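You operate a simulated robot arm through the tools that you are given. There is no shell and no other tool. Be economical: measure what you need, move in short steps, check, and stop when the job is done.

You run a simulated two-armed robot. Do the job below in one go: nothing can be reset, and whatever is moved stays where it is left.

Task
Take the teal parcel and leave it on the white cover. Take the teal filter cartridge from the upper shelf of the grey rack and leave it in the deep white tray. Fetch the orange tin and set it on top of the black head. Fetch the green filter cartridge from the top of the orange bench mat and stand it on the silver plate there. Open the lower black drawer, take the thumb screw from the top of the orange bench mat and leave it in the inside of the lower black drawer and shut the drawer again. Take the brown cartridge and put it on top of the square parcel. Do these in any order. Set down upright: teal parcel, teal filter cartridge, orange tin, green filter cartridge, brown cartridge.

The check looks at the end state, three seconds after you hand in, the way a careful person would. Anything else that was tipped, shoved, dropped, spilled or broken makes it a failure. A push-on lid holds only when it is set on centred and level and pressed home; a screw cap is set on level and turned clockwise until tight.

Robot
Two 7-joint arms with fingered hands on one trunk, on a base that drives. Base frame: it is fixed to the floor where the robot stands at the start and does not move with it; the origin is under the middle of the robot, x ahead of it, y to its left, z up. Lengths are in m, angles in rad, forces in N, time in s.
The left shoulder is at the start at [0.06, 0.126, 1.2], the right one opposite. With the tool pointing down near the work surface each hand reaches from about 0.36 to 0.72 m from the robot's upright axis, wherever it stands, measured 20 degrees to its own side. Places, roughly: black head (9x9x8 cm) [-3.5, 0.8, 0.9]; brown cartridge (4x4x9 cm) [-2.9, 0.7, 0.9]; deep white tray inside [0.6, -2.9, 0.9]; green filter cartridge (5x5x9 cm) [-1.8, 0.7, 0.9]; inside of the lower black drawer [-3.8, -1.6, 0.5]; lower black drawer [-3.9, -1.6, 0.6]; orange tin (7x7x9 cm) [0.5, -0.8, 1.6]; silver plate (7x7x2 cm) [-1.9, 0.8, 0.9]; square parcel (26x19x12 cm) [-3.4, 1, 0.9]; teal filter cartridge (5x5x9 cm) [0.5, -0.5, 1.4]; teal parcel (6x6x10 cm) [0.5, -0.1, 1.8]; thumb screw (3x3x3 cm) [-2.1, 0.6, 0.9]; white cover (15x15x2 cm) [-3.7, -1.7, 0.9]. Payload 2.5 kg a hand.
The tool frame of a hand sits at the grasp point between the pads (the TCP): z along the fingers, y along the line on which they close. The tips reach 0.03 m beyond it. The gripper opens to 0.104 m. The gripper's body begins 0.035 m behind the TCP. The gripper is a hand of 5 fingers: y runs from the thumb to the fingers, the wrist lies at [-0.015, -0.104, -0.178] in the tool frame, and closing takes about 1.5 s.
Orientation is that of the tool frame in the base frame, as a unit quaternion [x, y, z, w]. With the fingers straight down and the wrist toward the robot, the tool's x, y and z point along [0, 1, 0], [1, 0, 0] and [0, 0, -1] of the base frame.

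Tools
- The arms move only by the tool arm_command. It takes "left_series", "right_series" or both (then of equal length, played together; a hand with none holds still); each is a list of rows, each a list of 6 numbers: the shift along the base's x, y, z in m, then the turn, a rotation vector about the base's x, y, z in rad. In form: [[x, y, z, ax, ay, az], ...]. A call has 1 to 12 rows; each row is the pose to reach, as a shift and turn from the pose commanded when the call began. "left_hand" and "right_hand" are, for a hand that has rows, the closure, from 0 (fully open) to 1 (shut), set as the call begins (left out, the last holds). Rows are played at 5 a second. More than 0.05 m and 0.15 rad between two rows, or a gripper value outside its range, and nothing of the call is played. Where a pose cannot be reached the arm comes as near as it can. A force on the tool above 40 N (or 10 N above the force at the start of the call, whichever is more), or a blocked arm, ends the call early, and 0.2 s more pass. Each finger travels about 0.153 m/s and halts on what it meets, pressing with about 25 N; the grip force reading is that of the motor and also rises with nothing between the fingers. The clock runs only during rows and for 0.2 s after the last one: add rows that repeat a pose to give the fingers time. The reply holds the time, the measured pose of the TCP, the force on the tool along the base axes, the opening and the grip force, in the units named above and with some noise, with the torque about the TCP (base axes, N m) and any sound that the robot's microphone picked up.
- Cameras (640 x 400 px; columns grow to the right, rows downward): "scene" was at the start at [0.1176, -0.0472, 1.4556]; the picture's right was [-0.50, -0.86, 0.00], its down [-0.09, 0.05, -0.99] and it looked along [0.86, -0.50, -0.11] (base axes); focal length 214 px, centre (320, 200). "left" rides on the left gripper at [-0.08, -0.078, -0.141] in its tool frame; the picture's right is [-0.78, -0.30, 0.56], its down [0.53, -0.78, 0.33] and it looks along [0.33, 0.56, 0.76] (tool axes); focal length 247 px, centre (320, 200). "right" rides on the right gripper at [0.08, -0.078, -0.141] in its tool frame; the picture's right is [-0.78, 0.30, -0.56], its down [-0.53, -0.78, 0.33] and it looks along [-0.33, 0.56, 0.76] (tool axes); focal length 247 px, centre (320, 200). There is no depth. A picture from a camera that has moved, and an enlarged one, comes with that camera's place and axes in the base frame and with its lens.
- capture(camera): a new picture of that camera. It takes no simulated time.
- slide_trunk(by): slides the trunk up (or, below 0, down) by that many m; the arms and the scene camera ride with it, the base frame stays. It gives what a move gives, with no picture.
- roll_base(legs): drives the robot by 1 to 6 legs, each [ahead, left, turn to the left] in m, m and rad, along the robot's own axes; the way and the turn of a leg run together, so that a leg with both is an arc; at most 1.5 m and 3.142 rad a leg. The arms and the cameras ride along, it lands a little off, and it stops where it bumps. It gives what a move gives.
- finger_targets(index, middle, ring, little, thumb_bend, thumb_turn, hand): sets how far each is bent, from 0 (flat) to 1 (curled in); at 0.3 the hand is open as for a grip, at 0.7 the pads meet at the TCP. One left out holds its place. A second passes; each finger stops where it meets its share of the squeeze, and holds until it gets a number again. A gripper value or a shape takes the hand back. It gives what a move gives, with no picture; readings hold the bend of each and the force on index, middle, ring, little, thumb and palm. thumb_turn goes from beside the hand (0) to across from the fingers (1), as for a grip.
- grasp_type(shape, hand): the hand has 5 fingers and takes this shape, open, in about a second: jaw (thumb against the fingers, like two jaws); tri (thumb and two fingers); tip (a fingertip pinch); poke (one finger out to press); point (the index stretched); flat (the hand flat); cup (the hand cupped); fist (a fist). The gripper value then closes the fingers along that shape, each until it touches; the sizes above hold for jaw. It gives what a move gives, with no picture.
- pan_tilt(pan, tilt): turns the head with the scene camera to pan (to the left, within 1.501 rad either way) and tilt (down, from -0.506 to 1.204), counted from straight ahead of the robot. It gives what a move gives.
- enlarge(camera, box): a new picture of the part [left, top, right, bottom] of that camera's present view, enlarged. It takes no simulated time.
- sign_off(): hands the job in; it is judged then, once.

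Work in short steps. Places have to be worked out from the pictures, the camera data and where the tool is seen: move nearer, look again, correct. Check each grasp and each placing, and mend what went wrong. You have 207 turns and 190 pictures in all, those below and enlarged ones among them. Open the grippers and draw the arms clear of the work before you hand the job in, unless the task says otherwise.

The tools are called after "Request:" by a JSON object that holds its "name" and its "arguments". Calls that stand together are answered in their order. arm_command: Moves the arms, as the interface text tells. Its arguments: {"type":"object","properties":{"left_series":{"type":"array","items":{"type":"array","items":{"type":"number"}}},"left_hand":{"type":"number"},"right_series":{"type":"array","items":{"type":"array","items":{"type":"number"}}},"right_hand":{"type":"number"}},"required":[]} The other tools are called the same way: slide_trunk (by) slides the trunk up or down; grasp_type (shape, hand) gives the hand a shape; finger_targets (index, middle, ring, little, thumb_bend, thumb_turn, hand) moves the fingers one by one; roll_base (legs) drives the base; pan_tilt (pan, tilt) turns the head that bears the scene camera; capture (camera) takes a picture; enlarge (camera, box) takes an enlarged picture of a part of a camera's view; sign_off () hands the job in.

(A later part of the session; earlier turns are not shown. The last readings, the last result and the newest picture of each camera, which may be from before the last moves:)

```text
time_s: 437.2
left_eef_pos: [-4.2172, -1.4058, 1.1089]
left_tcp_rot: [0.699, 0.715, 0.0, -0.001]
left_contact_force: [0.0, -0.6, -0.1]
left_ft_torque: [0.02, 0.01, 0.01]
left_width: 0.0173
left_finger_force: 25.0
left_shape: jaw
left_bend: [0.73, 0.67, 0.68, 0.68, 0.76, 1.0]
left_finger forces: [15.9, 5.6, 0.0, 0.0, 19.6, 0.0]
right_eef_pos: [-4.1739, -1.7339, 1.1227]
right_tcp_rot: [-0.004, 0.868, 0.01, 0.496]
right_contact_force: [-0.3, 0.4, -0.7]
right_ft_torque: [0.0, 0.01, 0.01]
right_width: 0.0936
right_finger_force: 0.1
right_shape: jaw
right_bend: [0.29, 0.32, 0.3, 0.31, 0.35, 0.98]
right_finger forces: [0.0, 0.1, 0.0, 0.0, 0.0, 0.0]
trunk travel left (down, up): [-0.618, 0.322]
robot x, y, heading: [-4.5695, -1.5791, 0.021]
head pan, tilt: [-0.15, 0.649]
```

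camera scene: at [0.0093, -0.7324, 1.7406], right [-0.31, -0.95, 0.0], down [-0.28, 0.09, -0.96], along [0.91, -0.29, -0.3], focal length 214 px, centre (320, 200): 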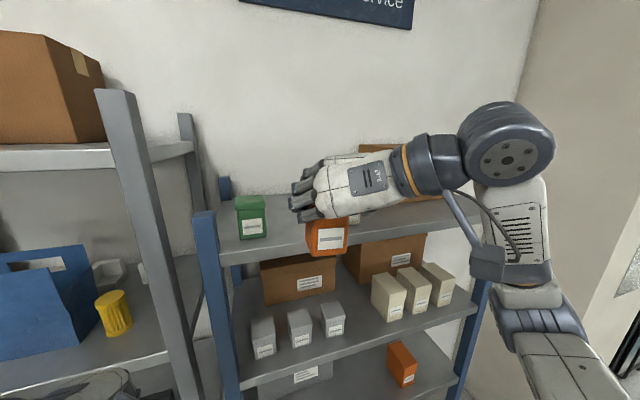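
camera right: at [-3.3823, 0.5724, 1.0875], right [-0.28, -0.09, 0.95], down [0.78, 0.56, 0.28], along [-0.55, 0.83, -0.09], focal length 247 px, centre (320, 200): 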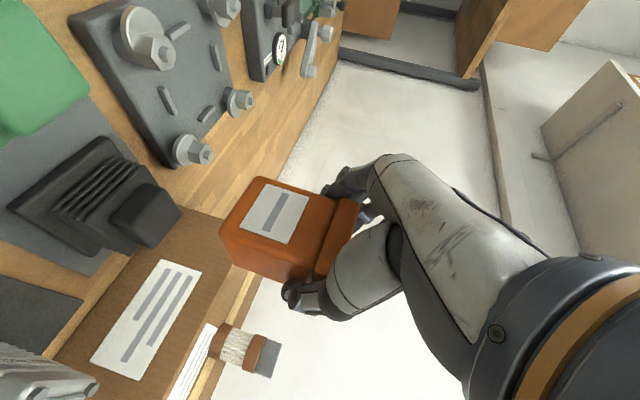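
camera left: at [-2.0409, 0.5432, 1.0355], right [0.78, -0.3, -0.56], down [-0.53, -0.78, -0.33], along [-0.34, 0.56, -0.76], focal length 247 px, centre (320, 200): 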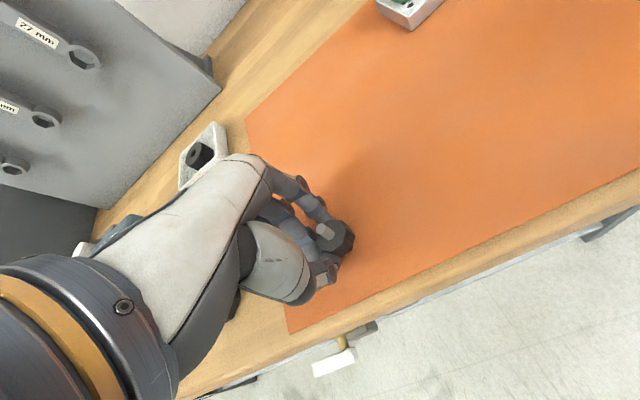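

Request:
{"name": "roll_base", "arguments": {"legs": [[-0.07, 0, -0.02]]}}

Request:
{"name": "arm_command", "arguments": {"right_series": [[0, 0, 0.0, 0.1041, 0.0171, -0.0799], [0, 0, 0.0, 0.2082, 0.0342, -0.1598], [0, 0, 0.0, 0.3123, 0.0513, -0.2397], [0, 0, 0.0, 0.4164, 0.0684, -0.3196], [0, 0, 0.0, 0.5205, 0.0855, -0.3995], [0, 0, 0.0, 0.6246, 0.1026, -0.4794], [0, 0, 0.0, 0.7287, 0.1197, -0.5593], [0, 0, 0.0, 0.8328, 0.1368, -0.6392], [0, 0, 0.0, 0.9369, 0.1539, -0.7191], [0, 0, 0, 1.041, 0.171, -0.799], [0, 0, 0, 1.1451, 0.1881, -0.8789], [0, 0, 0, 1.249, 0.205, -0.9587]], "right_hand": 0.4}}

Request:
{"name": "slide_trunk", "arguments": {"by": -0.3}}

Request:
{"name": "pan_tilt", "arguments": {"pan": -0.05, "tilt": 0.65}}

Request:
{"name": "capture", "arguments": {"camera": "scene"}}

```text
time_s: 438.2
left_eef_pos: [-4.2835, -1.413, 1.1101]
left_tcp_rot: [0.706, 0.709, 0.0, -0.002]
left_contact_force: [0.4, 0.6, 0.2]
left_ft_torque: [-0.01, -0.02, -0.03]
left_width: 0.0171
left_finger_force: 25.0
left_shape: jaw
left_bend: [0.73, 0.67, 0.68, 0.68, 0.76, 1.0]
left_finger forces: [16.0, 5.5, 0.0, 0.0, 19.8, 0.1]
right_eef_pos: [-4.2449, -1.7437, 1.124]
right_tcp_rot: [0.004, 0.868, 0.005, 0.496]
right_contact_force: [0.1, -0.2, 0.0]
right_ft_torque: [0.0, -0.02, 0.01]
right_width: 0.0935
right_finger_force: 0.0
right_shape: jaw
right_bend: [0.29, 0.32, 0.3, 0.31, 0.35, 0.98]
right_finger forces: [0.0, 0.0, 0.1, 0.1, 0.0, 0.0]
trunk travel left (down, up): [-0.618, 0.322]
robot x, y, heading: [-4.6358, -1.58, 0.008]
head pan, tilt: [-0.15, 0.649]
```

```text
time_s: 440.8
left_eef_pos: [-4.2839, -1.4147, 1.1099]
left_tcp_rot: [0.706, 0.708, 0.0, -0.001]
left_contact_force: [-0.9, 0.2, -0.8]
left_ft_torque: [0.01, 0.0, -0.01]
left_width: 0.0172
left_finger_force: 24.4
left_shape: jaw
left_bend: [0.73, 0.67, 0.68, 0.68, 0.76, 1.0]
left_finger forces: [16.0, 5.6, 0.1, 0.1, 19.6, 0.0]
right_eef_pos: [-4.1877, -1.7397, 1.1029]
right_tcp_rot: [0.656, 0.65, 0.277, 0.267]
right_contact_force: [0.0, 0.3, -0.1]
right_ft_torque: [-0.01, 0.02, -0.02]
right_width: 0.0628
right_finger_force: 0.1
right_shape: jaw
right_bend: [0.29, 0.4, 0.37, 0.43, 0.64, 1.0]
right_finger forces: [0.0, 0.0, 0.0, 0.0, 0.0, 0.0]
right hand out of reach, approached as far as the arm can: row 1, 2, 3, 4, 5, 6, 7, 8, 9, 10, 11, 12
trunk travel left (down, up): [-0.618, 0.322]
robot x, y, heading: [-4.6373, -1.5843, 0.009]
head pan, tilt: [-0.15, 0.649]
```

```text
time_s: 443.8
left_eef_pos: [-4.2823, -1.414, 0.8094]
left_tcp_rot: [0.706, 0.708, 0.0, -0.001]
left_contact_force: [0.2, 0.7, 0.5]
left_ft_torque: [0.03, 0.0, 0.02]
left_width: 0.0171
left_finger_force: 25.4
left_shape: jaw
left_bend: [0.73, 0.67, 0.68, 0.68, 0.76, 1.0]
left_finger forces: [16.1, 5.6, 0.0, 0.0, 19.6, 0.0]
right_eef_pos: [-4.1868, -1.7404, 0.8025]
right_tcp_rot: [0.655, 0.65, 0.277, 0.267]
right_contact_force: [0.3, -0.4, -0.2]
right_ft_torque: [-0.03, 0.0, 0.01]
right_width: 0.0627
right_finger_force: 0.0
right_shape: jaw
right_bend: [0.29, 0.4, 0.37, 0.43, 0.64, 1.0]
right_finger forces: [0.1, 0.0, 0.1, 0.0, 0.0, 0.0]
trunk travel left (down, up): [-0.318, 0.622]
robot x, y, heading: [-4.6373, -1.5803, 0.002]
head pan, tilt: [-0.15, 0.649]
```

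```text
time_s: 444.4
left_eef_pos: [-4.2837, -1.4133, 0.8091]
left_tcp_rot: [0.706, 0.709, 0.001, -0.001]
left_contact_force: [-0.1, -0.4, -0.4]
left_ft_torque: [-0.01, 0.0, -0.03]
left_width: 0.0173
left_finger_force: 25.3
left_shape: jaw
left_bend: [0.73, 0.67, 0.68, 0.68, 0.76, 1.0]
left_finger forces: [16.0, 5.6, 0.1, 0.0, 19.6, 0.0]
right_eef_pos: [-4.1879, -1.7397, 0.8027]
right_tcp_rot: [0.655, 0.65, 0.277, 0.268]
right_contact_force: [-0.1, -0.6, -0.2]
right_ft_torque: [-0.01, -0.01, -0.01]
right_width: 0.0629
right_finger_force: 0.1
right_shape: jaw
right_bend: [0.29, 0.4, 0.37, 0.43, 0.64, 1.0]
right_finger forces: [0.0, 0.0, 0.0, 0.1, 0.1, 0.1]
trunk travel left (down, up): [-0.318, 0.622]
robot x, y, heading: [-4.6384, -1.5792, 0.005]
head pan, tilt: [-0.051, 0.649]
```

```text
50 pictures are left
camera scene: at [-4.5138, -1.5864, 1.1288], right [-0.05, -1.0, 0.0], down [-0.6, 0.03, -0.8], along [0.8, -0.04, -0.6], focal length 214 px, centre (320, 200)
```

scene: 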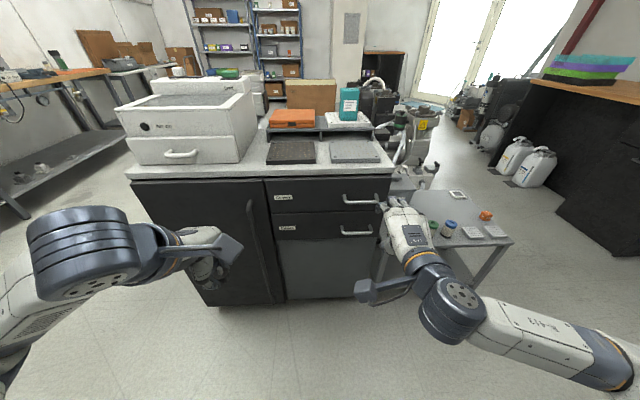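

Orientation achieved. Both drawer handles are visible. Enlarge for exact positions.

Request:
{"name": "enlarge", "arguments": {"camera": "scene", "box": [260, 170, 420, 270]}}

```text
4.00 times, centred on (340, 220) of scene
camera zoom: at [-4.5138, -1.5864, 1.1288], right [-0.05, -1.0, 0.0], down [-0.6, 0.03, -0.8], along [0.8, -0.04, -0.6], focal length 858 px, centre (240, 120)
```

zoom: 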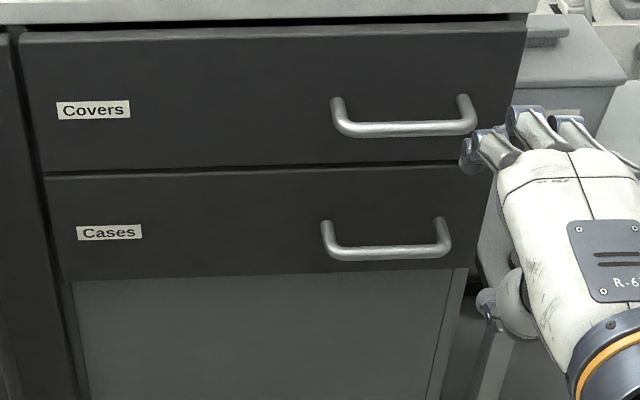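

Lower handle bar: centre (-3.993,-1.740,0.582), standing 3.6 cm off the front. I bring the right hand to a pre-grasp point down-front of it.

Request:
{"name": "arm_command", "arguments": {"right_series": [[0.02, 0, -0.03, 0, 0, 0], [0.04, 0, -0.06, 0, 0, 0], [0.065, 0, -0.09, 0, 0, 0], [0.09, 0, -0.12, 0, 0, 0], [0.115, 0, -0.145, 0, 0, 0]], "right_hand": 0.56}}

Request:
{"name": "enlarge", "arguments": {"camera": "scene", "box": [260, 170, 420, 270]}}

Request:
{"name": "capture", "arguments": {"camera": "right"}}

```text
time_s: 445.6
left_eef_pos: [-4.2837, -1.4138, 0.8088]
left_tcp_rot: [0.705, 0.709, 0.0, -0.001]
left_contact_force: [-0.2, 1.2, 0.4]
left_ft_torque: [0.01, 0.02, -0.01]
left_width: 0.0173
left_finger_force: 25.0
left_shape: jaw
left_bend: [0.73, 0.67, 0.68, 0.68, 0.76, 1.0]
left_finger forces: [16.1, 5.6, 0.1, 0.1, 19.6, 0.0]
right_eef_pos: [-4.0722, -1.7402, 0.6566]
right_tcp_rot: [0.654, 0.651, 0.277, 0.268]
right_contact_force: [-0.2, -0.8, 0.5]
right_ft_torque: [-0.01, 0.04, 0.02]
right_width: 0.046
right_finger_force: 0.0
right_shape: jaw
right_bend: [0.74, 0.47, 0.44, 0.42, 0.71, 1.0]
right_finger forces: [0.1, 0.0, 0.0, 0.1, 0.0, 0.0]
trunk travel left (down, up): [-0.318, 0.622]
robot x, y, heading: [-4.6404, -1.5791, 0.01]
head pan, tilt: [-0.051, 0.649]
```

```text
4.00 times, centred on (340, 220) of scene
camera zoom: at [-4.5139, -1.5864, 1.1288], right [-0.05, -1.0, 0.0], down [-0.6, 0.03, -0.8], along [0.8, -0.04, -0.6], focal length 858 px, centre (240, 120)
```

zoom: 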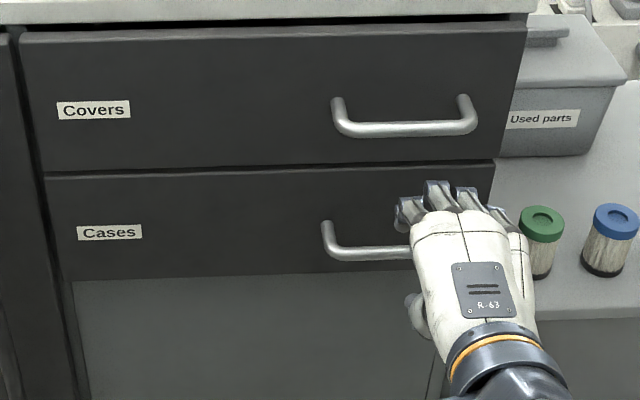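

```text
47 pictures are left
camera right: at [-4.2264, -1.6605, 0.7011], right [-0.19, -0.78, 0.59], down [-0.31, -0.52, -0.79], along [0.93, -0.33, -0.14], focal length 247 px, centre (320, 200)
```

right: 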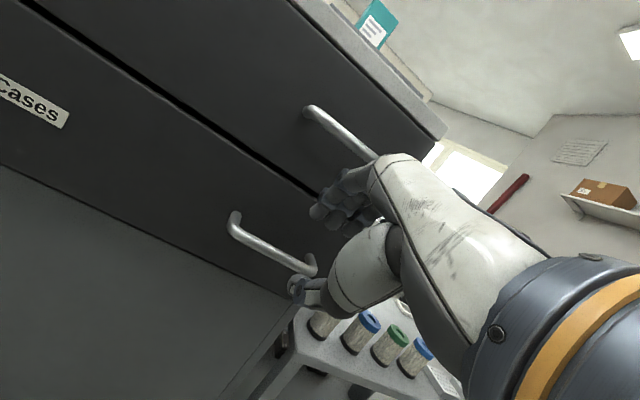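

The hand camera suggests the bar is a bit nearer and higher: ≈(-4.009,-1.733,0.601). I advance two thirds and look.

Request:
{"name": "arm_command", "arguments": {"right_series": [[0.01, 0.009, -0.008, 0, 0, 0], [0.022, 0.009, -0.019, 0, 0, 0], [0.033, 0.009, -0.029, 0, 0, 0]]}}

Request:
{"name": "enlarge", "arguments": {"camera": "right", "box": [200, 150, 400, 275]}}

Request:
{"name": "enlarge", "arguments": {"camera": "scene", "box": [280, 190, 420, 278]}}

```text
time_s: 446.4
left_eef_pos: [-4.2834, -1.414, 0.8089]
left_tcp_rot: [0.706, 0.708, 0.0, -0.001]
left_contact_force: [-0.2, -0.1, -0.6]
left_ft_torque: [-0.01, -0.02, 0.0]
left_width: 0.0175
left_finger_force: 24.9
left_shape: jaw
left_bend: [0.73, 0.67, 0.68, 0.68, 0.76, 1.0]
left_finger forces: [16.0, 5.6, 0.0, 0.0, 19.7, 0.0]
right_eef_pos: [-4.0399, -1.7317, 0.6292]
right_tcp_rot: [0.655, 0.65, 0.276, 0.269]
right_contact_force: [0.5, -0.6, 0.3]
right_ft_torque: [0.0, -0.03, 0.0]
right_width: 0.0461
right_finger_force: 0.0
right_shape: jaw
right_bend: [0.74, 0.47, 0.44, 0.42, 0.71, 1.0]
right_finger forces: [0.0, 0.0, 0.0, 0.0, 0.1, 0.0]
trunk travel left (down, up): [-0.318, 0.622]
robot x, y, heading: [-4.6385, -1.5846, 0.004]
head pan, tilt: [-0.051, 0.649]
```

```text
3.20 times, centred on (300, 212) of right
camera zoom: at [-4.1934, -1.6516, 0.674], right [-0.19, -0.78, 0.59], down [-0.31, -0.52, -0.79], along [0.93, -0.33, -0.14], focal length 790 px, centre (384, 160)
```

zoom: 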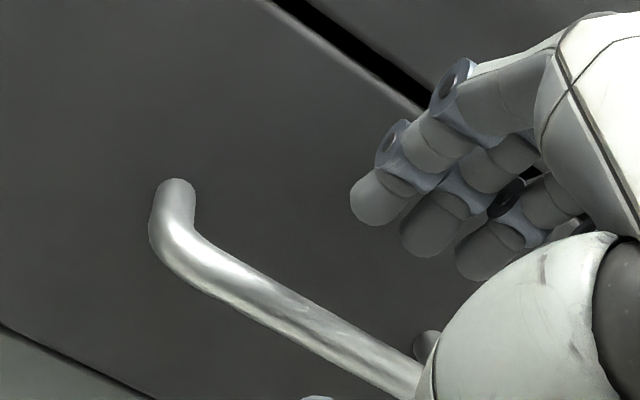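

```text
4.55 times, centred on (350, 234) of scene
camera zoom: at [-4.5138, -1.5864, 1.1288], right [-0.05, -1.0, 0.0], down [-0.6, 0.03, -0.8], along [0.8, -0.04, -0.6], focal length 975 px, centre (184, 46)
```

zoom: 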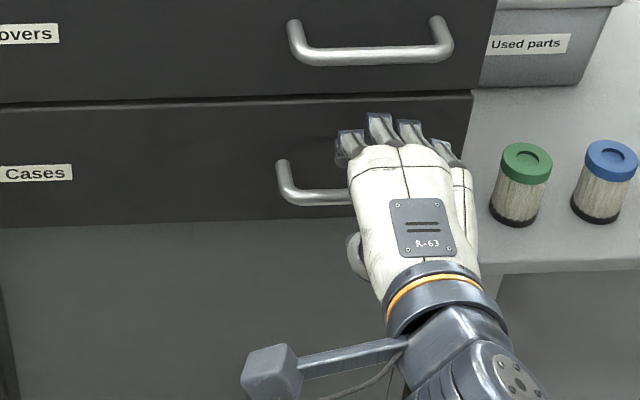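

Bar lies between thumb and fingers. Advance the last 2.3 cm along the hand axis and close.

Request:
{"name": "arm_command", "arguments": {"right_series": [[0.008, 0, -0.009, 0, 0, 0], [0.016, 0, -0.018, 0, 0, 0]]}}

Request:
{"name": "arm_command", "arguments": {"right_series": [[0, 0, 0, 0, 0, 0], [0, 0, 0, 0, 0, 0], [0, 0, 0, 0, 0, 0], [0, 0, 0, 0, 0, 0], [0, 0, 0, 0, 0, 0], [0, 0, 0, 0, 0, 0]], "right_hand": 1}}

Request:
{"name": "enlarge", "arguments": {"camera": "right", "box": [200, 150, 400, 275]}}

```text
time_s: 447.1
left_eef_pos: [-4.2827, -1.4145, 0.8087]
left_tcp_rot: [0.706, 0.708, -0.001, -0.001]
left_contact_force: [-0.1, 0.6, -0.2]
left_ft_torque: [-0.01, 0.0, 0.02]
left_width: 0.0172
left_finger_force: 25.2
left_shape: jaw
left_bend: [0.73, 0.67, 0.68, 0.68, 0.76, 1.0]
left_finger forces: [15.9, 5.5, 0.0, 0.0, 19.7, 0.1]
right_eef_pos: [-4.0223, -1.731, 0.6107]
right_tcp_rot: [0.656, 0.65, 0.277, 0.268]
right_contact_force: [0.2, 0.3, 0.1]
right_ft_torque: [0.0, -0.02, -0.02]
right_width: 0.046
right_finger_force: 0.1
right_shape: jaw
right_bend: [0.74, 0.47, 0.44, 0.42, 0.71, 1.0]
right_finger forces: [0.0, 0.0, 0.0, 0.0, 0.1, 0.0]
trunk travel left (down, up): [-0.318, 0.622]
robot x, y, heading: [-4.6384, -1.5795, 0.008]
head pan, tilt: [-0.051, 0.649]
```

```text
time_s: 448.4
left_eef_pos: [-4.2836, -1.4134, 0.8092]
left_tcp_rot: [0.707, 0.708, 0.0, -0.001]
left_contact_force: [-0.5, -0.8, -1.1]
left_ft_torque: [0.0, -0.05, -0.01]
left_width: 0.0173
left_finger_force: 24.7
left_shape: jaw
left_bend: [0.73, 0.67, 0.68, 0.68, 0.76, 1.0]
left_finger forces: [16.0, 5.6, 0.0, 0.0, 19.5, 0.0]
right_eef_pos: [-4.0233, -1.7304, 0.6116]
right_tcp_rot: [0.655, 0.65, 0.276, 0.269]
right_contact_force: [-6.1, -0.5, 4.0]
right_ft_torque: [-0.06, 0.01, 0.07]
right_width: 0.0045
right_finger_force: 25.0
right_shape: jaw
right_bend: [0.72, 0.63, 0.65, 0.7, 0.7, 1.0]
right_finger forces: [10.8, 5.4, 3.1, 0.0, 19.7, 0.1]
trunk travel left (down, up): [-0.318, 0.622]
robot x, y, heading: [-4.6388, -1.5834, 0.007]
head pan, tilt: [-0.051, 0.649]
```

```text
3.20 times, centred on (300, 212) of right
camera zoom: at [-4.1769, -1.6518, 0.6563], right [-0.19, -0.78, 0.59], down [-0.31, -0.52, -0.79], along [0.93, -0.33, -0.14], focal length 790 px, centre (384, 160)
```

zoom: 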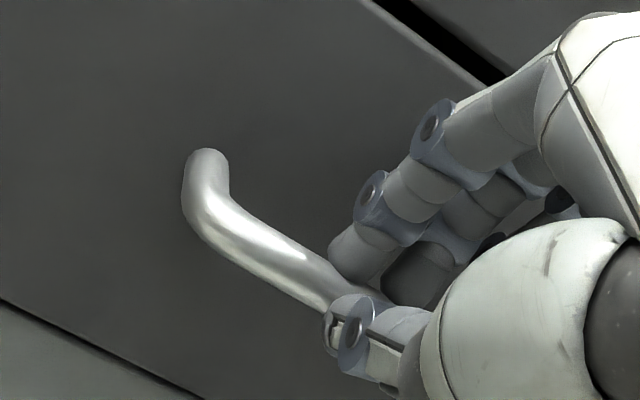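

Handle gripped. Pull the drawer open slowly.

Request:
{"name": "arm_command", "arguments": {"right_series": [[-0.01, 0, 0, 0, 0, 0], [-0.025, 0, 0, 0, 0, 0], [-0.045, 0, 0, 0, 0, 0], [-0.065, 0, 0, 0, 0, 0], [-0.085, 0, 0, 0, 0, 0], [-0.105, 0, 0, 0, 0, 0], [-0.125, 0, 0, 0, 0, 0], [-0.145, 0, 0, 0, 0, 0], [-0.165, 0, 0, 0, 0, 0], [-0.185, 0, 0, 0, 0, 0], [-0.2, 0, 0, 0, 0, 0]]}}

Request:
{"name": "capture", "arguments": {"camera": "scene"}}

```text
time_s: 450.9
left_eef_pos: [-4.2836, -1.4154, 0.8103]
left_tcp_rot: [0.705, 0.709, 0.0, -0.002]
left_contact_force: [0.8, -0.8, -0.1]
left_ft_torque: [0.01, 0.0, 0.0]
left_width: 0.0174
left_finger_force: 25.1
left_shape: jaw
left_bend: [0.73, 0.67, 0.68, 0.68, 0.76, 1.0]
left_finger forces: [16.0, 5.5, 0.0, 0.0, 19.6, 0.1]
right_eef_pos: [-4.2228, -1.7314, 0.6129]
right_tcp_rot: [0.654, 0.649, 0.279, 0.271]
right_contact_force: [-0.4, -2.2, 16.1]
right_ft_torque: [-0.07, -0.45, -0.03]
right_width: 0.0043
right_finger_force: 25.1
right_shape: jaw
right_bend: [0.72, 0.62, 0.71, 0.7, 0.74, 1.0]
right_finger forces: [0.0, 10.4, 0.0, 0.0, 0.0, 0.0]
trunk travel left (down, up): [-0.318, 0.622]
robot x, y, heading: [-4.6406, -1.5826, 0.006]
head pan, tilt: [-0.051, 0.649]
```

```text
43 pictures are left
camera scene: at [-4.5147, -1.5862, 1.1289], right [-0.05, -1.0, 0.0], down [-0.6, 0.03, -0.8], along [0.8, -0.04, -0.6], focal length 214 px, centre (320, 200)
```

scene: 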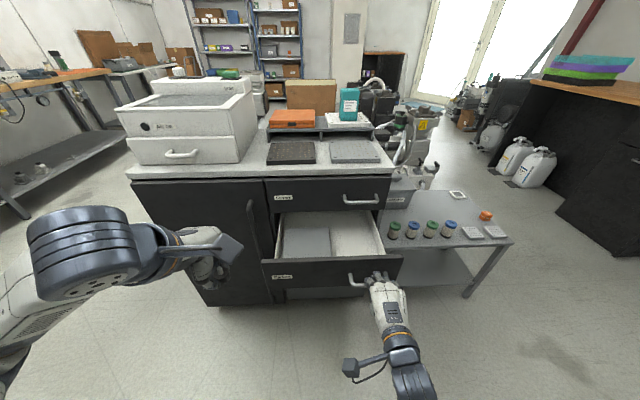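

The drawer is open by about 0.2 m. Release the right hand and back it off along its axis.

Request:
{"name": "arm_command", "arguments": {"right_series": [[0, 0, 0, 0, 0, 0], [0, 0, 0, 0, 0, 0], [0, 0, 0, 0, 0, 0], [-0.015, 0, 0.016, 0, 0, 0], [-0.035, 0, 0.038, 0, 0, 0], [-0.055, 0, 0.06, 0, 0, 0], [-0.065, -0.03, 0.08, 0, 0, 0]], "right_hand": 0.5}}

Request:
{"name": "arm_command", "arguments": {"left_series": [[0.03, -0.025, 0, 0, 0, 0], [0.06, -0.05, -0.005, 0, 0, 0], [0.09, -0.075, -0.01, 0, 0, 0], [0.12, -0.1, -0.015, 0, 0, 0], [0.155, -0.115, -0.02, 0, 0, 0], [0.195, -0.125, -0.03, 0, 0, 0]]}}

Request:
{"name": "capture", "arguments": {"camera": "scene"}}

Request:
{"name": "capture", "arguments": {"camera": "left"}}

```text
time_s: 452.4
left_eef_pos: [-4.2829, -1.4143, 0.8092]
left_tcp_rot: [0.706, 0.708, 0.0, -0.001]
left_contact_force: [0.1, 0.5, -0.5]
left_ft_torque: [-0.02, -0.02, -0.01]
left_width: 0.0173
left_finger_force: 24.6
left_shape: jaw
left_bend: [0.73, 0.67, 0.68, 0.68, 0.76, 1.0]
left_finger forces: [16.0, 5.6, 0.0, 0.0, 19.6, 0.0]
right_eef_pos: [-4.2896, -1.7612, 0.6912]
right_tcp_rot: [0.655, 0.65, 0.276, 0.268]
right_contact_force: [-0.2, -0.3, 0.5]
right_ft_torque: [0.0, -0.01, 0.03]
right_width: 0.0519
right_finger_force: 0.1
right_shape: jaw
right_bend: [0.74, 0.45, 0.41, 0.41, 0.7, 1.0]
right_finger forces: [0.0, 0.1, 0.0, 0.1, 0.1, 0.1]
trunk travel left (down, up): [-0.318, 0.622]
robot x, y, heading: [-4.6402, -1.5801, 0.007]
head pan, tilt: [-0.051, 0.649]
```

```text
time_s: 453.9
left_eef_pos: [-4.0879, -1.5389, 0.7786]
left_tcp_rot: [0.707, 0.707, 0.0, -0.002]
left_contact_force: [-0.7, 0.1, -0.2]
left_ft_torque: [-0.04, 0.02, 0.0]
left_width: 0.0174
left_finger_force: 24.6
left_shape: jaw
left_bend: [0.73, 0.67, 0.68, 0.68, 0.76, 1.0]
left_finger forces: [16.0, 5.8, 0.0, 0.0, 19.5, 0.0]
right_eef_pos: [-4.2885, -1.7619, 0.6906]
right_tcp_rot: [0.654, 0.65, 0.278, 0.268]
right_contact_force: [0.0, 0.5, 0.5]
right_ft_torque: [0.03, -0.02, -0.02]
right_width: 0.0517
right_finger_force: 0.1
right_shape: jaw
right_bend: [0.74, 0.45, 0.41, 0.41, 0.7, 1.0]
right_finger forces: [0.0, 0.0, 0.0, 0.1, 0.0, 0.0]
trunk travel left (down, up): [-0.318, 0.622]
robot x, y, heading: [-4.6354, -1.5807, 0.004]
head pan, tilt: [-0.051, 0.649]
```

```text
42 pictures are left
camera scene: at [-4.5139, -1.5864, 1.1288], right [-0.05, -1.0, 0.0], down [-0.6, 0.03, -0.8], along [0.8, -0.04, -0.6], focal length 214 px, centre (320, 200)
```

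scene: 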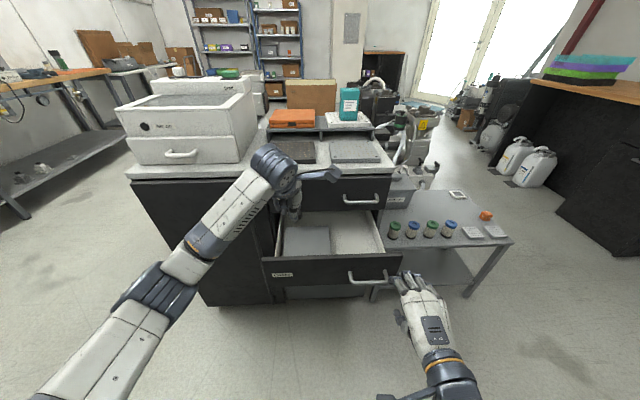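

```text
41 pictures are left
camera left: at [-4.1652, -1.6197, 0.9204], right [-0.3, -0.78, -0.56], down [-0.78, 0.53, -0.33], along [0.55, 0.34, -0.76], focal length 247 px, centre (320, 200)
```

left: 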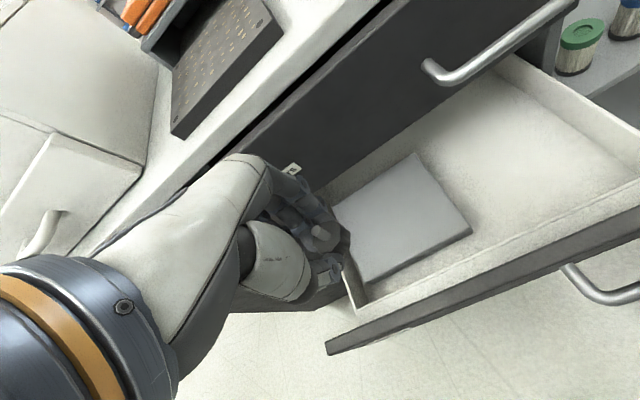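

The left half of the drawer holds a flat case; the right half is empty. I'd rather drop at (-4.10,-1.70): shift the hand back 1.5 cm and strafe the base right 0.16.

Request:
{"name": "arm_command", "arguments": {"left_series": [[-0.015, 0, 0, 0, 0, 0]]}}

Request:
{"name": "roll_base", "arguments": {"legs": [[0, -0.16, 0]]}}

Request:
{"name": "capture", "arguments": {"camera": "left"}}

Request:
{"name": "capture", "arguments": {"camera": "scene"}}

```text
time_s: 454.2
left_eef_pos: [-4.1044, -1.538, 0.7786]
left_tcp_rot: [0.706, 0.708, 0.0, -0.001]
left_contact_force: [0.0, -0.9, 0.0]
left_ft_torque: [0.01, 0.0, -0.02]
left_width: 0.0171
left_finger_force: 25.0
left_shape: jaw
left_bend: [0.73, 0.67, 0.68, 0.68, 0.76, 1.0]
left_finger forces: [15.9, 5.8, 0.1, 0.1, 19.5, 0.0]
right_eef_pos: [-4.2893, -1.7627, 0.691]
right_tcp_rot: [0.655, 0.65, 0.277, 0.268]
right_contact_force: [1.2, -0.9, -0.1]
right_ft_torque: [0.01, 0.02, 0.01]
right_width: 0.0515
right_finger_force: 0.1
right_shape: jaw
right_bend: [0.74, 0.45, 0.41, 0.41, 0.7, 1.0]
right_finger forces: [0.1, 0.1, 0.0, 0.0, 0.0, 0.0]
trunk travel left (down, up): [-0.318, 0.622]
robot x, y, heading: [-4.6367, -1.5759, 0.006]
head pan, tilt: [-0.051, 0.649]
```

```text
time_s: 455.7
left_eef_pos: [-4.103, -1.6979, 0.7794]
left_tcp_rot: [0.707, 0.707, 0.0, -0.001]
left_contact_force: [0.4, -0.5, 0.3]
left_ft_torque: [0.02, 0.0, -0.03]
left_width: 0.0172
left_finger_force: 24.6
left_shape: jaw
left_bend: [0.73, 0.67, 0.68, 0.68, 0.76, 1.0]
left_finger forces: [16.0, 5.8, 0.0, 0.1, 19.6, 0.0]
right_eef_pos: [-4.2888, -1.9215, 0.6905]
right_tcp_rot: [0.656, 0.649, 0.276, 0.269]
right_contact_force: [0.2, -0.3, 1.0]
right_ft_torque: [0.02, 0.02, 0.01]
right_width: 0.0515
right_finger_force: 0.0
right_shape: jaw
right_bend: [0.74, 0.45, 0.41, 0.41, 0.7, 1.0]
right_finger forces: [0.1, 0.1, 0.1, 0.1, 0.0, 0.0]
trunk travel left (down, up): [-0.318, 0.622]
robot x, y, heading: [-4.6361, -1.7405, 0.007]
head pan, tilt: [-0.051, 0.649]
```

```text
40 pictures are left
camera left: at [-4.1799, -1.7786, 0.9203], right [-0.3, -0.78, -0.56], down [-0.78, 0.53, -0.33], along [0.55, 0.34, -0.76], focal length 247 px, centre (320, 200)
```

left: 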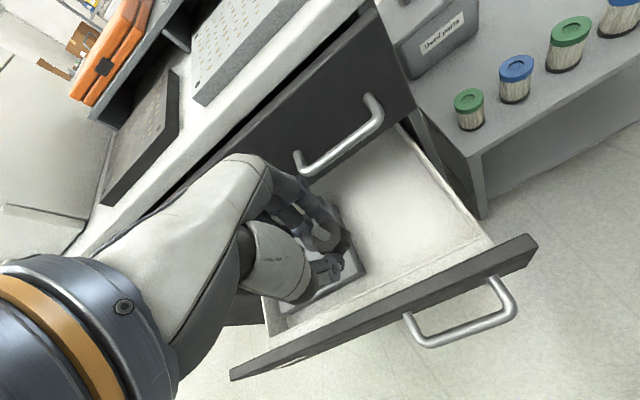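

```text
39 pictures are left
camera scene: at [-4.513, -1.7457, 1.1288], right [-0.05, -1.0, 0.0], down [-0.6, 0.03, -0.8], along [0.8, -0.04, -0.6], focal length 214 px, centre (320, 200)
```

scene: 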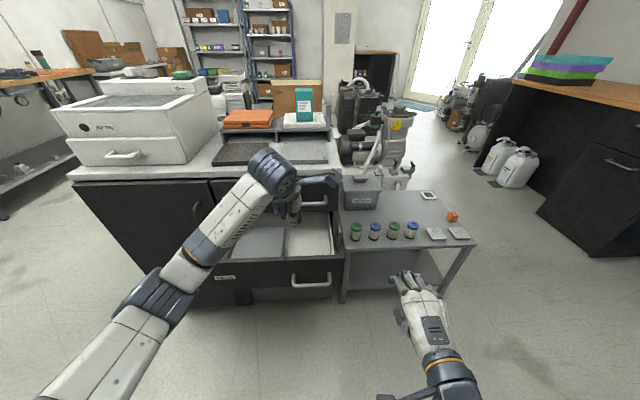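

The inner front wall is at x≈-4.12, the upper handle at x≈-4.01. I lower the screw at x≈-4.083 into the empty right part.

Request:
{"name": "arm_command", "arguments": {"left_series": [[0.02, -0.007, -0.02, 0, 0, 0], [0.02, -0.007, -0.05, 0, 0, 0], [0.02, -0.007, -0.08, 0, 0, 0], [0.02, -0.007, -0.11, 0, 0, 0], [0.02, -0.007, -0.135, 0, 0, 0]]}}

Request:
{"name": "capture", "arguments": {"camera": "left"}}

Request:
{"name": "enlarge", "arguments": {"camera": "scene", "box": [200, 170, 400, 295]}}

```text
time_s: 456.9
left_eef_pos: [-4.0824, -1.7048, 0.6441]
left_tcp_rot: [0.707, 0.708, 0.0, -0.001]
left_contact_force: [-0.1, 0.2, -0.8]
left_ft_torque: [-0.01, 0.04, -0.02]
left_width: 0.017
left_finger_force: 25.0
left_shape: jaw
left_bend: [0.73, 0.67, 0.68, 0.68, 0.76, 1.0]
left_finger forces: [16.0, 5.5, 0.0, 0.0, 19.5, 0.0]
right_eef_pos: [-4.2881, -1.9224, 0.6899]
right_tcp_rot: [0.656, 0.649, 0.276, 0.269]
right_contact_force: [-0.3, -0.7, -0.1]
right_ft_torque: [0.0, -0.01, 0.0]
right_width: 0.0516
right_finger_force: 0.0
right_shape: jaw
right_bend: [0.74, 0.45, 0.41, 0.41, 0.7, 1.0]
right_finger forces: [0.0, 0.0, 0.0, 0.0, 0.1, 0.1]
trunk travel left (down, up): [-0.318, 0.622]
robot x, y, heading: [-4.6337, -1.7376, 0.006]
head pan, tilt: [-0.051, 0.649]
```

```text
38 pictures are left
camera left: at [-4.1595, -1.7858, 0.786], right [-0.3, -0.78, -0.56], down [-0.78, 0.53, -0.33], along [0.55, 0.34, -0.76], focal length 247 px, centre (320, 200)
```

left: 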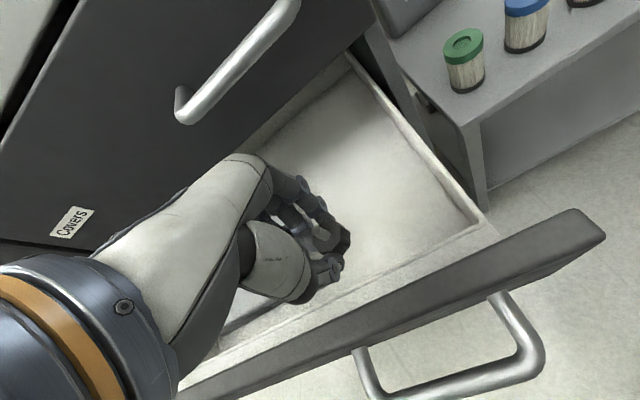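

```text
3.20 times, centred on (300, 232) of scene
camera zoom: at [-4.5131, -1.7458, 1.1288], right [-0.05, -1.0, 0.0], down [-0.6, 0.03, -0.8], along [0.8, -0.04, -0.6], focal length 686 px, centre (384, 96)
```

zoom: 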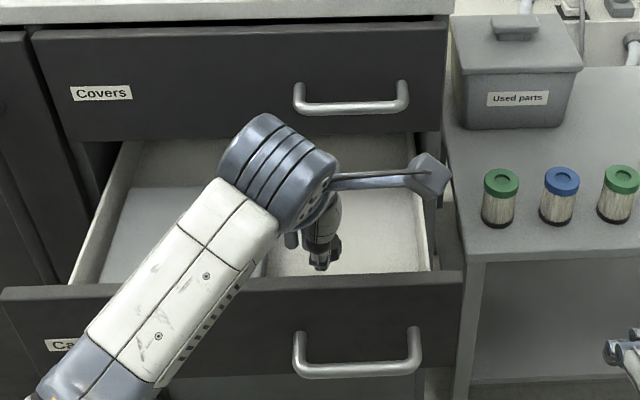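

Inside the drawer with clearance. Lower a few more cm until touch.

Request:
{"name": "arm_command", "arguments": {"left_series": [[0, 0, -0.015, 0, 0, 0], [0, 0, -0.03, 0, 0, 0], [0, 0, -0.038, 0, 0, 0], [0, 0, -0.044, 0, 0, 0]]}}

```text
time_s: 457.9
left_eef_pos: [-4.083, -1.7048, 0.5985]
left_tcp_rot: [0.706, 0.708, 0.0, -0.002]
left_contact_force: [-0.9, 0.3, 0.2]
left_ft_torque: [0.0, 0.01, -0.01]
left_width: 0.0172
left_finger_force: 24.9
left_shape: jaw
left_bend: [0.73, 0.67, 0.68, 0.68, 0.77, 1.0]
left_finger forces: [16.1, 6.0, 0.1, 0.0, 20.0, 0.0]
right_eef_pos: [-4.2877, -1.9217, 0.6918]
right_tcp_rot: [0.655, 0.65, 0.277, 0.268]
right_contact_force: [0.2, -0.6, -0.1]
right_ft_torque: [-0.03, 0.0, 0.03]
right_width: 0.0515
right_finger_force: 0.0
right_shape: jaw
right_bend: [0.74, 0.45, 0.41, 0.41, 0.7, 1.0]
right_finger forces: [0.0, 0.0, 0.1, 0.0, 0.1, 0.0]
trunk travel left (down, up): [-0.318, 0.622]
robot x, y, heading: [-4.6411, -1.7428, 0.01]
head pan, tilt: [-0.051, 0.649]
```

Request:
{"name": "arm_command", "arguments": {"left_series": [[0, 0, -0.006, 0, 0, 0], [0, 0, -0.012, 0, 0, 0], [0, 0, -0.018, 0, 0, 0]]}}

Request:
{"name": "enlarge", "arguments": {"camera": "left", "box": [220, 140, 420, 265]}}

```text
time_s: 458.7
left_eef_pos: [-4.0837, -1.7051, 0.5825]
left_tcp_rot: [0.706, 0.708, 0.0, -0.001]
left_contact_force: [1.2, -0.6, 0.6]
left_ft_torque: [0.02, 0.01, 0.01]
left_width: 0.0172
left_finger_force: 24.3
left_shape: jaw
left_bend: [0.73, 0.67, 0.68, 0.68, 0.77, 1.0]
left_finger forces: [16.2, 6.0, 0.1, 0.0, 21.2, 0.0]
right_eef_pos: [-4.2887, -1.9224, 0.6907]
right_tcp_rot: [0.655, 0.649, 0.276, 0.269]
right_contact_force: [0.7, -0.2, 0.0]
right_ft_torque: [0.02, 0.01, -0.01]
right_width: 0.0517
right_finger_force: 0.0
right_shape: jaw
right_bend: [0.74, 0.45, 0.41, 0.41, 0.7, 1.0]
right_finger forces: [0.1, 0.1, 0.1, 0.0, 0.1, 0.0]
trunk travel left (down, up): [-0.318, 0.622]
robot x, y, heading: [-4.6337, -1.7435, 0.003]
head pan, tilt: [-0.051, 0.649]
```

```text
3.20 times, centred on (320, 202) of left
camera zoom: at [-4.1599, -1.7856, 0.7243], right [-0.3, -0.78, -0.56], down [-0.78, 0.53, -0.33], along [0.55, 0.34, -0.76], focal length 790 px, centre (320, 192)
```

zoom: 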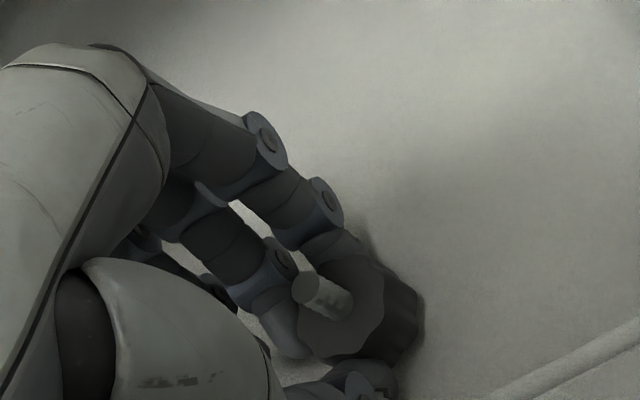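

The screw is practically on the floor of the drawer. Open just enough, then lift out.

Request:
{"name": "arm_command", "arguments": {"left_series": [[0, 0, 0, 0, 0, 0], [0, 0, 0, 0, 0, 0], [0, 0, 0, 0, 0, 0], [0, 0, 0, 0, 0, 0]], "left_hand": 0.5}}

Request:
{"name": "enlarge", "arguments": {"camera": "left", "box": [220, 140, 420, 265]}}

```text
time_s: 459.7
left_eef_pos: [-4.083, -1.7044, 0.5814]
left_tcp_rot: [0.706, 0.708, 0.001, -0.001]
left_contact_force: [-0.3, 0.8, -0.4]
left_ft_torque: [0.0, 0.0, -0.03]
left_width: 0.0517
left_finger_force: 0.0
left_shape: jaw
left_bend: [0.74, 0.45, 0.41, 0.41, 0.7, 1.0]
left_finger forces: [0.0, 0.0, 0.1, 0.0, 0.1, 0.0]
right_eef_pos: [-4.2893, -1.9214, 0.691]
right_tcp_rot: [0.656, 0.649, 0.276, 0.269]
right_contact_force: [0.4, -0.1, 0.2]
right_ft_torque: [-0.01, -0.01, -0.03]
right_width: 0.0514
right_finger_force: 0.0
right_shape: jaw
right_bend: [0.74, 0.45, 0.41, 0.41, 0.7, 1.0]
right_finger forces: [0.1, 0.0, 0.0, 0.2, 0.1, 0.0]
trunk travel left (down, up): [-0.318, 0.622]
robot x, y, heading: [-4.6391, -1.7431, 0.009]
head pan, tilt: [-0.051, 0.649]
```

```text
3.20 times, centred on (320, 202) of left
camera zoom: at [-4.1599, -1.7857, 0.7242], right [-0.3, -0.78, -0.56], down [-0.78, 0.53, -0.33], along [0.55, 0.34, -0.76], focal length 790 px, centre (320, 192)
```

zoom: 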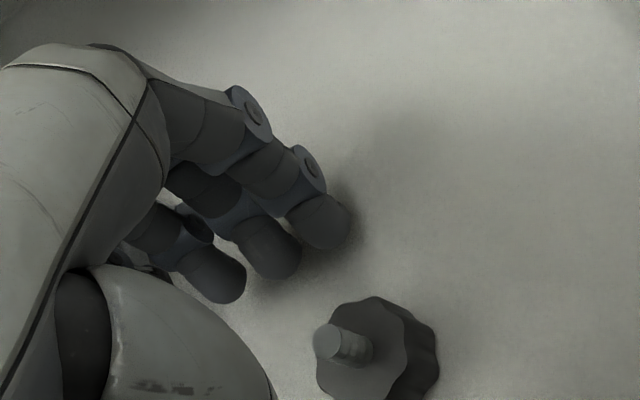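

Screw released in the drawer. Lift the hand straight out and back.

Request:
{"name": "arm_command", "arguments": {"left_series": [[0, 0, 0.03, 0, 0, 0], [-0.003, 0, 0.07, 0, 0, 0], [-0.006, 0, 0.11, 0, 0, 0], [-0.01, 0, 0.15, 0, 0, 0], [-0.015, 0, 0.19, 0, 0, 0], [-0.03, 0.03, 0.21, 0, 0, 0], [-0.06, 0.06, 0.22, 0, 0, 0], [-0.1, 0.08, 0.22, 0, 0, 0]]}}

Request:
{"name": "enlarge", "arguments": {"camera": "scene", "box": [200, 170, 400, 295]}}

```text
time_s: 461.5
left_eef_pos: [-4.1839, -1.6242, 0.7979]
left_tcp_rot: [0.706, 0.708, -0.001, -0.002]
left_contact_force: [-0.3, -0.2, -0.1]
left_ft_torque: [0.0, -0.02, -0.01]
left_width: 0.0517
left_finger_force: 0.0
left_shape: jaw
left_bend: [0.74, 0.45, 0.41, 0.41, 0.7, 1.0]
left_finger forces: [0.1, 0.0, 0.0, 0.0, 0.0, 0.0]
right_eef_pos: [-4.2869, -1.9212, 0.6898]
right_tcp_rot: [0.656, 0.649, 0.276, 0.269]
right_contact_force: [0.7, -0.1, -0.2]
right_ft_torque: [-0.01, -0.01, -0.01]
right_width: 0.0517
right_finger_force: 0.1
right_shape: jaw
right_bend: [0.74, 0.45, 0.41, 0.41, 0.7, 1.0]
right_finger forces: [0.0, 0.0, 0.0, 0.1, 0.0, 0.1]
trunk travel left (down, up): [-0.318, 0.622]
robot x, y, heading: [-4.6357, -1.7393, 0.003]
head pan, tilt: [-0.051, 0.649]
```

```text
3.20 times, centred on (300, 232) of scene
camera zoom: at [-4.513, -1.7458, 1.1287], right [-0.05, -1.0, 0.0], down [-0.6, 0.03, -0.8], along [0.8, -0.04, -0.6], focal length 686 px, centre (384, 96)
```

zoom: 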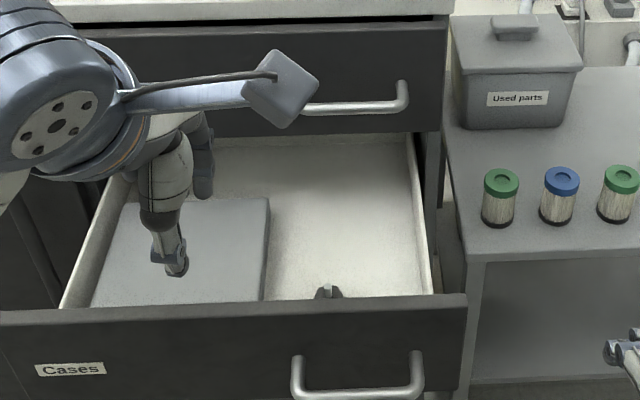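

Screw stands inside the drawer. Move the left hand clear, close the right hand to a fist-like tip and line it up with the drawer front's middle.

Request:
{"name": "arm_command", "arguments": {"left_series": [[-0.02, 0.04, 0.02, 0, 0, 0], [-0.04, 0.08, 0.04, 0, 0, 0], [-0.05, 0.12, 0.06, 0, 0, 0], [-0.06, 0.15, 0.08, 0, 0, 0]]}}

Request:
{"name": "roll_base", "arguments": {"legs": [[0, 0.13, 0]]}}

Request:
{"name": "arm_command", "arguments": {"right_series": [[0, 0.04, 0, 0, 0, 0], [0, 0.08, -0.01, 0, 0, 0], [0, 0.12, -0.02, 0, 0, 0], [0, 0.16, -0.03, 0, 0, 0], [0, 0.165, -0.035, 0, 0, 0], [0, 0.165, -0.035, 0, 0, 0], [0.02, 0.165, -0.035, 0, 0, 0]], "right_hand": 1}}

Request:
{"name": "capture", "arguments": {"camera": "scene"}}

```text
time_s: 462.5
left_eef_pos: [-4.2413, -1.4768, 0.8793]
left_tcp_rot: [0.707, 0.707, -0.001, -0.001]
left_contact_force: [0.2, 0.5, -0.1]
left_ft_torque: [0.02, 0.05, 0.02]
left_width: 0.0518
left_finger_force: 0.0
left_shape: jaw
left_bend: [0.74, 0.45, 0.41, 0.41, 0.7, 1.0]
left_finger forces: [0.0, 0.0, 0.0, 0.0, 0.0, 0.0]
right_eef_pos: [-4.2878, -1.9214, 0.6904]
right_tcp_rot: [0.655, 0.65, 0.277, 0.268]
right_contact_force: [0.2, -0.2, -0.9]
right_ft_torque: [0.0, 0.02, -0.01]
right_width: 0.0517
right_finger_force: 0.0
right_shape: jaw
right_bend: [0.74, 0.45, 0.41, 0.41, 0.7, 1.0]
right_finger forces: [0.1, 0.0, 0.0, 0.1, 0.0, 0.0]
trunk travel left (down, up): [-0.318, 0.622]
robot x, y, heading: [-4.6387, -1.7404, 0.001]
head pan, tilt: [-0.051, 0.649]
```

```text
time_s: 463.8
left_eef_pos: [-4.2413, -1.3468, 0.879]
left_tcp_rot: [0.707, 0.708, 0.0, -0.001]
left_contact_force: [-0.2, -0.2, -0.7]
left_ft_torque: [0.02, 0.0, -0.03]
left_width: 0.0517
left_finger_force: 0.0
left_shape: jaw
left_bend: [0.74, 0.45, 0.41, 0.41, 0.7, 1.0]
left_finger forces: [0.0, 0.0, 0.1, 0.0, 0.1, 0.0]
right_eef_pos: [-4.2879, -1.7919, 0.6916]
right_tcp_rot: [0.655, 0.649, 0.278, 0.269]
right_contact_force: [-0.4, 0.1, -0.4]
right_ft_torque: [0.01, 0.03, -0.02]
right_width: 0.0514
right_finger_force: 0.1
right_shape: jaw
right_bend: [0.74, 0.45, 0.41, 0.41, 0.7, 1.0]
right_finger forces: [0.0, 0.1, 0.0, 0.0, 0.1, 0.0]
trunk travel left (down, up): [-0.318, 0.622]
robot x, y, heading: [-4.6353, -1.6146, 0.005]
head pan, tilt: [-0.051, 0.649]
```

```text
time_s: 464.5
left_eef_pos: [-4.2427, -1.3464, 0.8803]
left_tcp_rot: [0.706, 0.708, -0.001, -0.001]
left_contact_force: [-0.3, -0.2, 0.1]
left_ft_torque: [0.01, -0.02, 0.01]
left_width: 0.0519
left_finger_force: 0.0
left_shape: jaw
left_bend: [0.74, 0.45, 0.41, 0.41, 0.7, 1.0]
left_finger forces: [0.1, 0.0, 0.1, 0.0, 0.0, 0.0]
right_eef_pos: [-4.2901, -1.7582, 0.6631]
right_tcp_rot: [0.598, 0.691, 0.193, 0.358]
right_contact_force: [0.0, -0.6, 0.5]
right_ft_torque: [0.02, -0.04, 0.0]
right_width: 0.0
right_finger_force: 25.0
right_shape: jaw
right_bend: [0.7, 0.7, 0.7, 0.7, 0.46, 1.0]
right_finger forces: [0.0, 0.0, 0.1, 0.0, 0.1, 0.0]
trunk travel left (down, up): [-0.318, 0.622]
robot x, y, heading: [-4.6415, -1.6089, 0.007]
head pan, tilt: [-0.051, 0.649]
stopped in row 3 (right hand): the arm was blocked; the commanded pose is now the measured one
```

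```text
33 pictures are left
camera scene: at [-4.5136, -1.6171, 1.1288], right [-0.05, -1.0, 0.0], down [-0.6, 0.03, -0.8], along [0.8, -0.04, -0.6], focal length 214 px, centre (320, 200)
```

scene: 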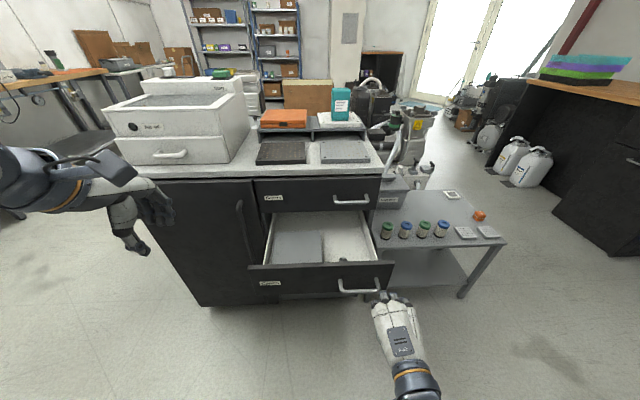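

The arm was cramped that close to the body. I'll back the base 5 cm and instead re-grip the handle and push it in with the grip.

Request:
{"name": "roll_base", "arguments": {"legs": [[-0.05, 0, 0]]}}

Request:
{"name": "arm_command", "arguments": {"right_series": [[0.02, 0.005, 0.01, 0.094, 0.006, -0.011], [0.045, 0.015, 0.005, 0.188, 0.012, -0.022], [0.06, 0.022, 0, 0.281, 0.017, -0.033], [0.075, 0.025, -0.008, 0.281, 0.017, -0.033], [0.075, 0.025, -0.008, 0.281, 0.017, -0.033], [0.075, 0.025, -0.008, 0.281, 0.017, -0.033]], "right_hand": 0.56}}

Request:
{"name": "capture", "arguments": {"camera": "right"}}

```text
time_s: 465.4
left_eef_pos: [-4.2915, -1.348, 0.8795]
left_tcp_rot: [0.707, 0.708, 0.0, -0.002]
left_contact_force: [-0.4, 0.3, 0.1]
left_ft_torque: [-0.01, -0.02, 0.04]
left_width: 0.0518
left_finger_force: 0.1
left_shape: jaw
left_bend: [0.74, 0.45, 0.41, 0.41, 0.7, 1.0]
left_finger forces: [0.2, 0.0, 0.0, 0.0, 0.1, 0.0]
right_eef_pos: [-4.3414, -1.7581, 0.6618]
right_tcp_rot: [0.598, 0.69, 0.192, 0.36]
right_contact_force: [-0.2, 0.0, 1.1]
right_ft_torque: [-0.04, 0.02, -0.01]
right_width: 0.0001
right_finger_force: 25.3
right_shape: jaw
right_bend: [0.7, 0.7, 0.7, 0.7, 0.46, 1.0]
right_finger forces: [0.0, 0.0, 0.1, 0.1, 0.0, 0.1]
trunk travel left (down, up): [-0.318, 0.622]
robot x, y, heading: [-4.6884, -1.6126, -0.0]
head pan, tilt: [-0.051, 0.649]
```

```text
time_s: 466.8
left_eef_pos: [-4.2915, -1.3481, 0.8796]
left_tcp_rot: [0.707, 0.707, 0.0, -0.002]
left_contact_force: [1.6, -0.4, 0.1]
left_ft_torque: [-0.02, -0.01, -0.01]
left_width: 0.0514
left_finger_force: 0.0
left_shape: jaw
left_bend: [0.74, 0.45, 0.41, 0.41, 0.7, 1.0]
left_finger forces: [0.0, 0.1, 0.0, 0.0, 0.1, 0.1]
right_eef_pos: [-4.2724, -1.7396, 0.6444]
right_tcp_rot: [0.64, 0.669, 0.256, 0.279]
right_contact_force: [-0.6, 0.2, -0.9]
right_ft_torque: [0.04, -0.03, 0.01]
right_width: 0.0455
right_finger_force: 0.0
right_shape: jaw
right_bend: [0.74, 0.47, 0.44, 0.42, 0.71, 1.0]
right_finger forces: [0.0, 0.0, 0.0, 0.0, 0.0, 0.0]
trunk travel left (down, up): [-0.318, 0.622]
robot x, y, heading: [-4.687, -1.6113, -0.001]
head pan, tilt: [-0.051, 0.649]
```

```text
32 pictures are left
camera right: at [-4.4271, -1.6613, 0.6863], right [-0.16, -0.75, 0.64], down [-0.31, -0.58, -0.76], along [0.94, -0.32, -0.14], focal length 247 px, centre (320, 200)
```

right: 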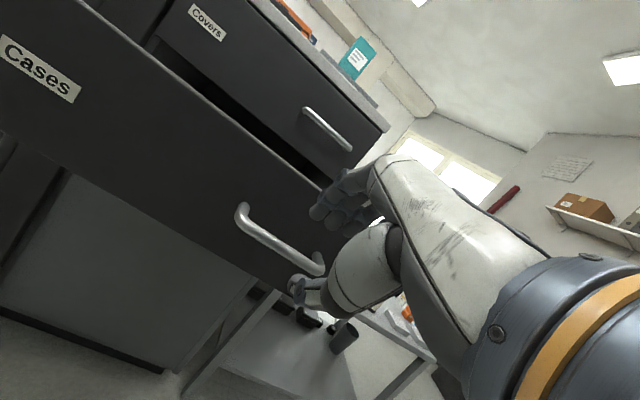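

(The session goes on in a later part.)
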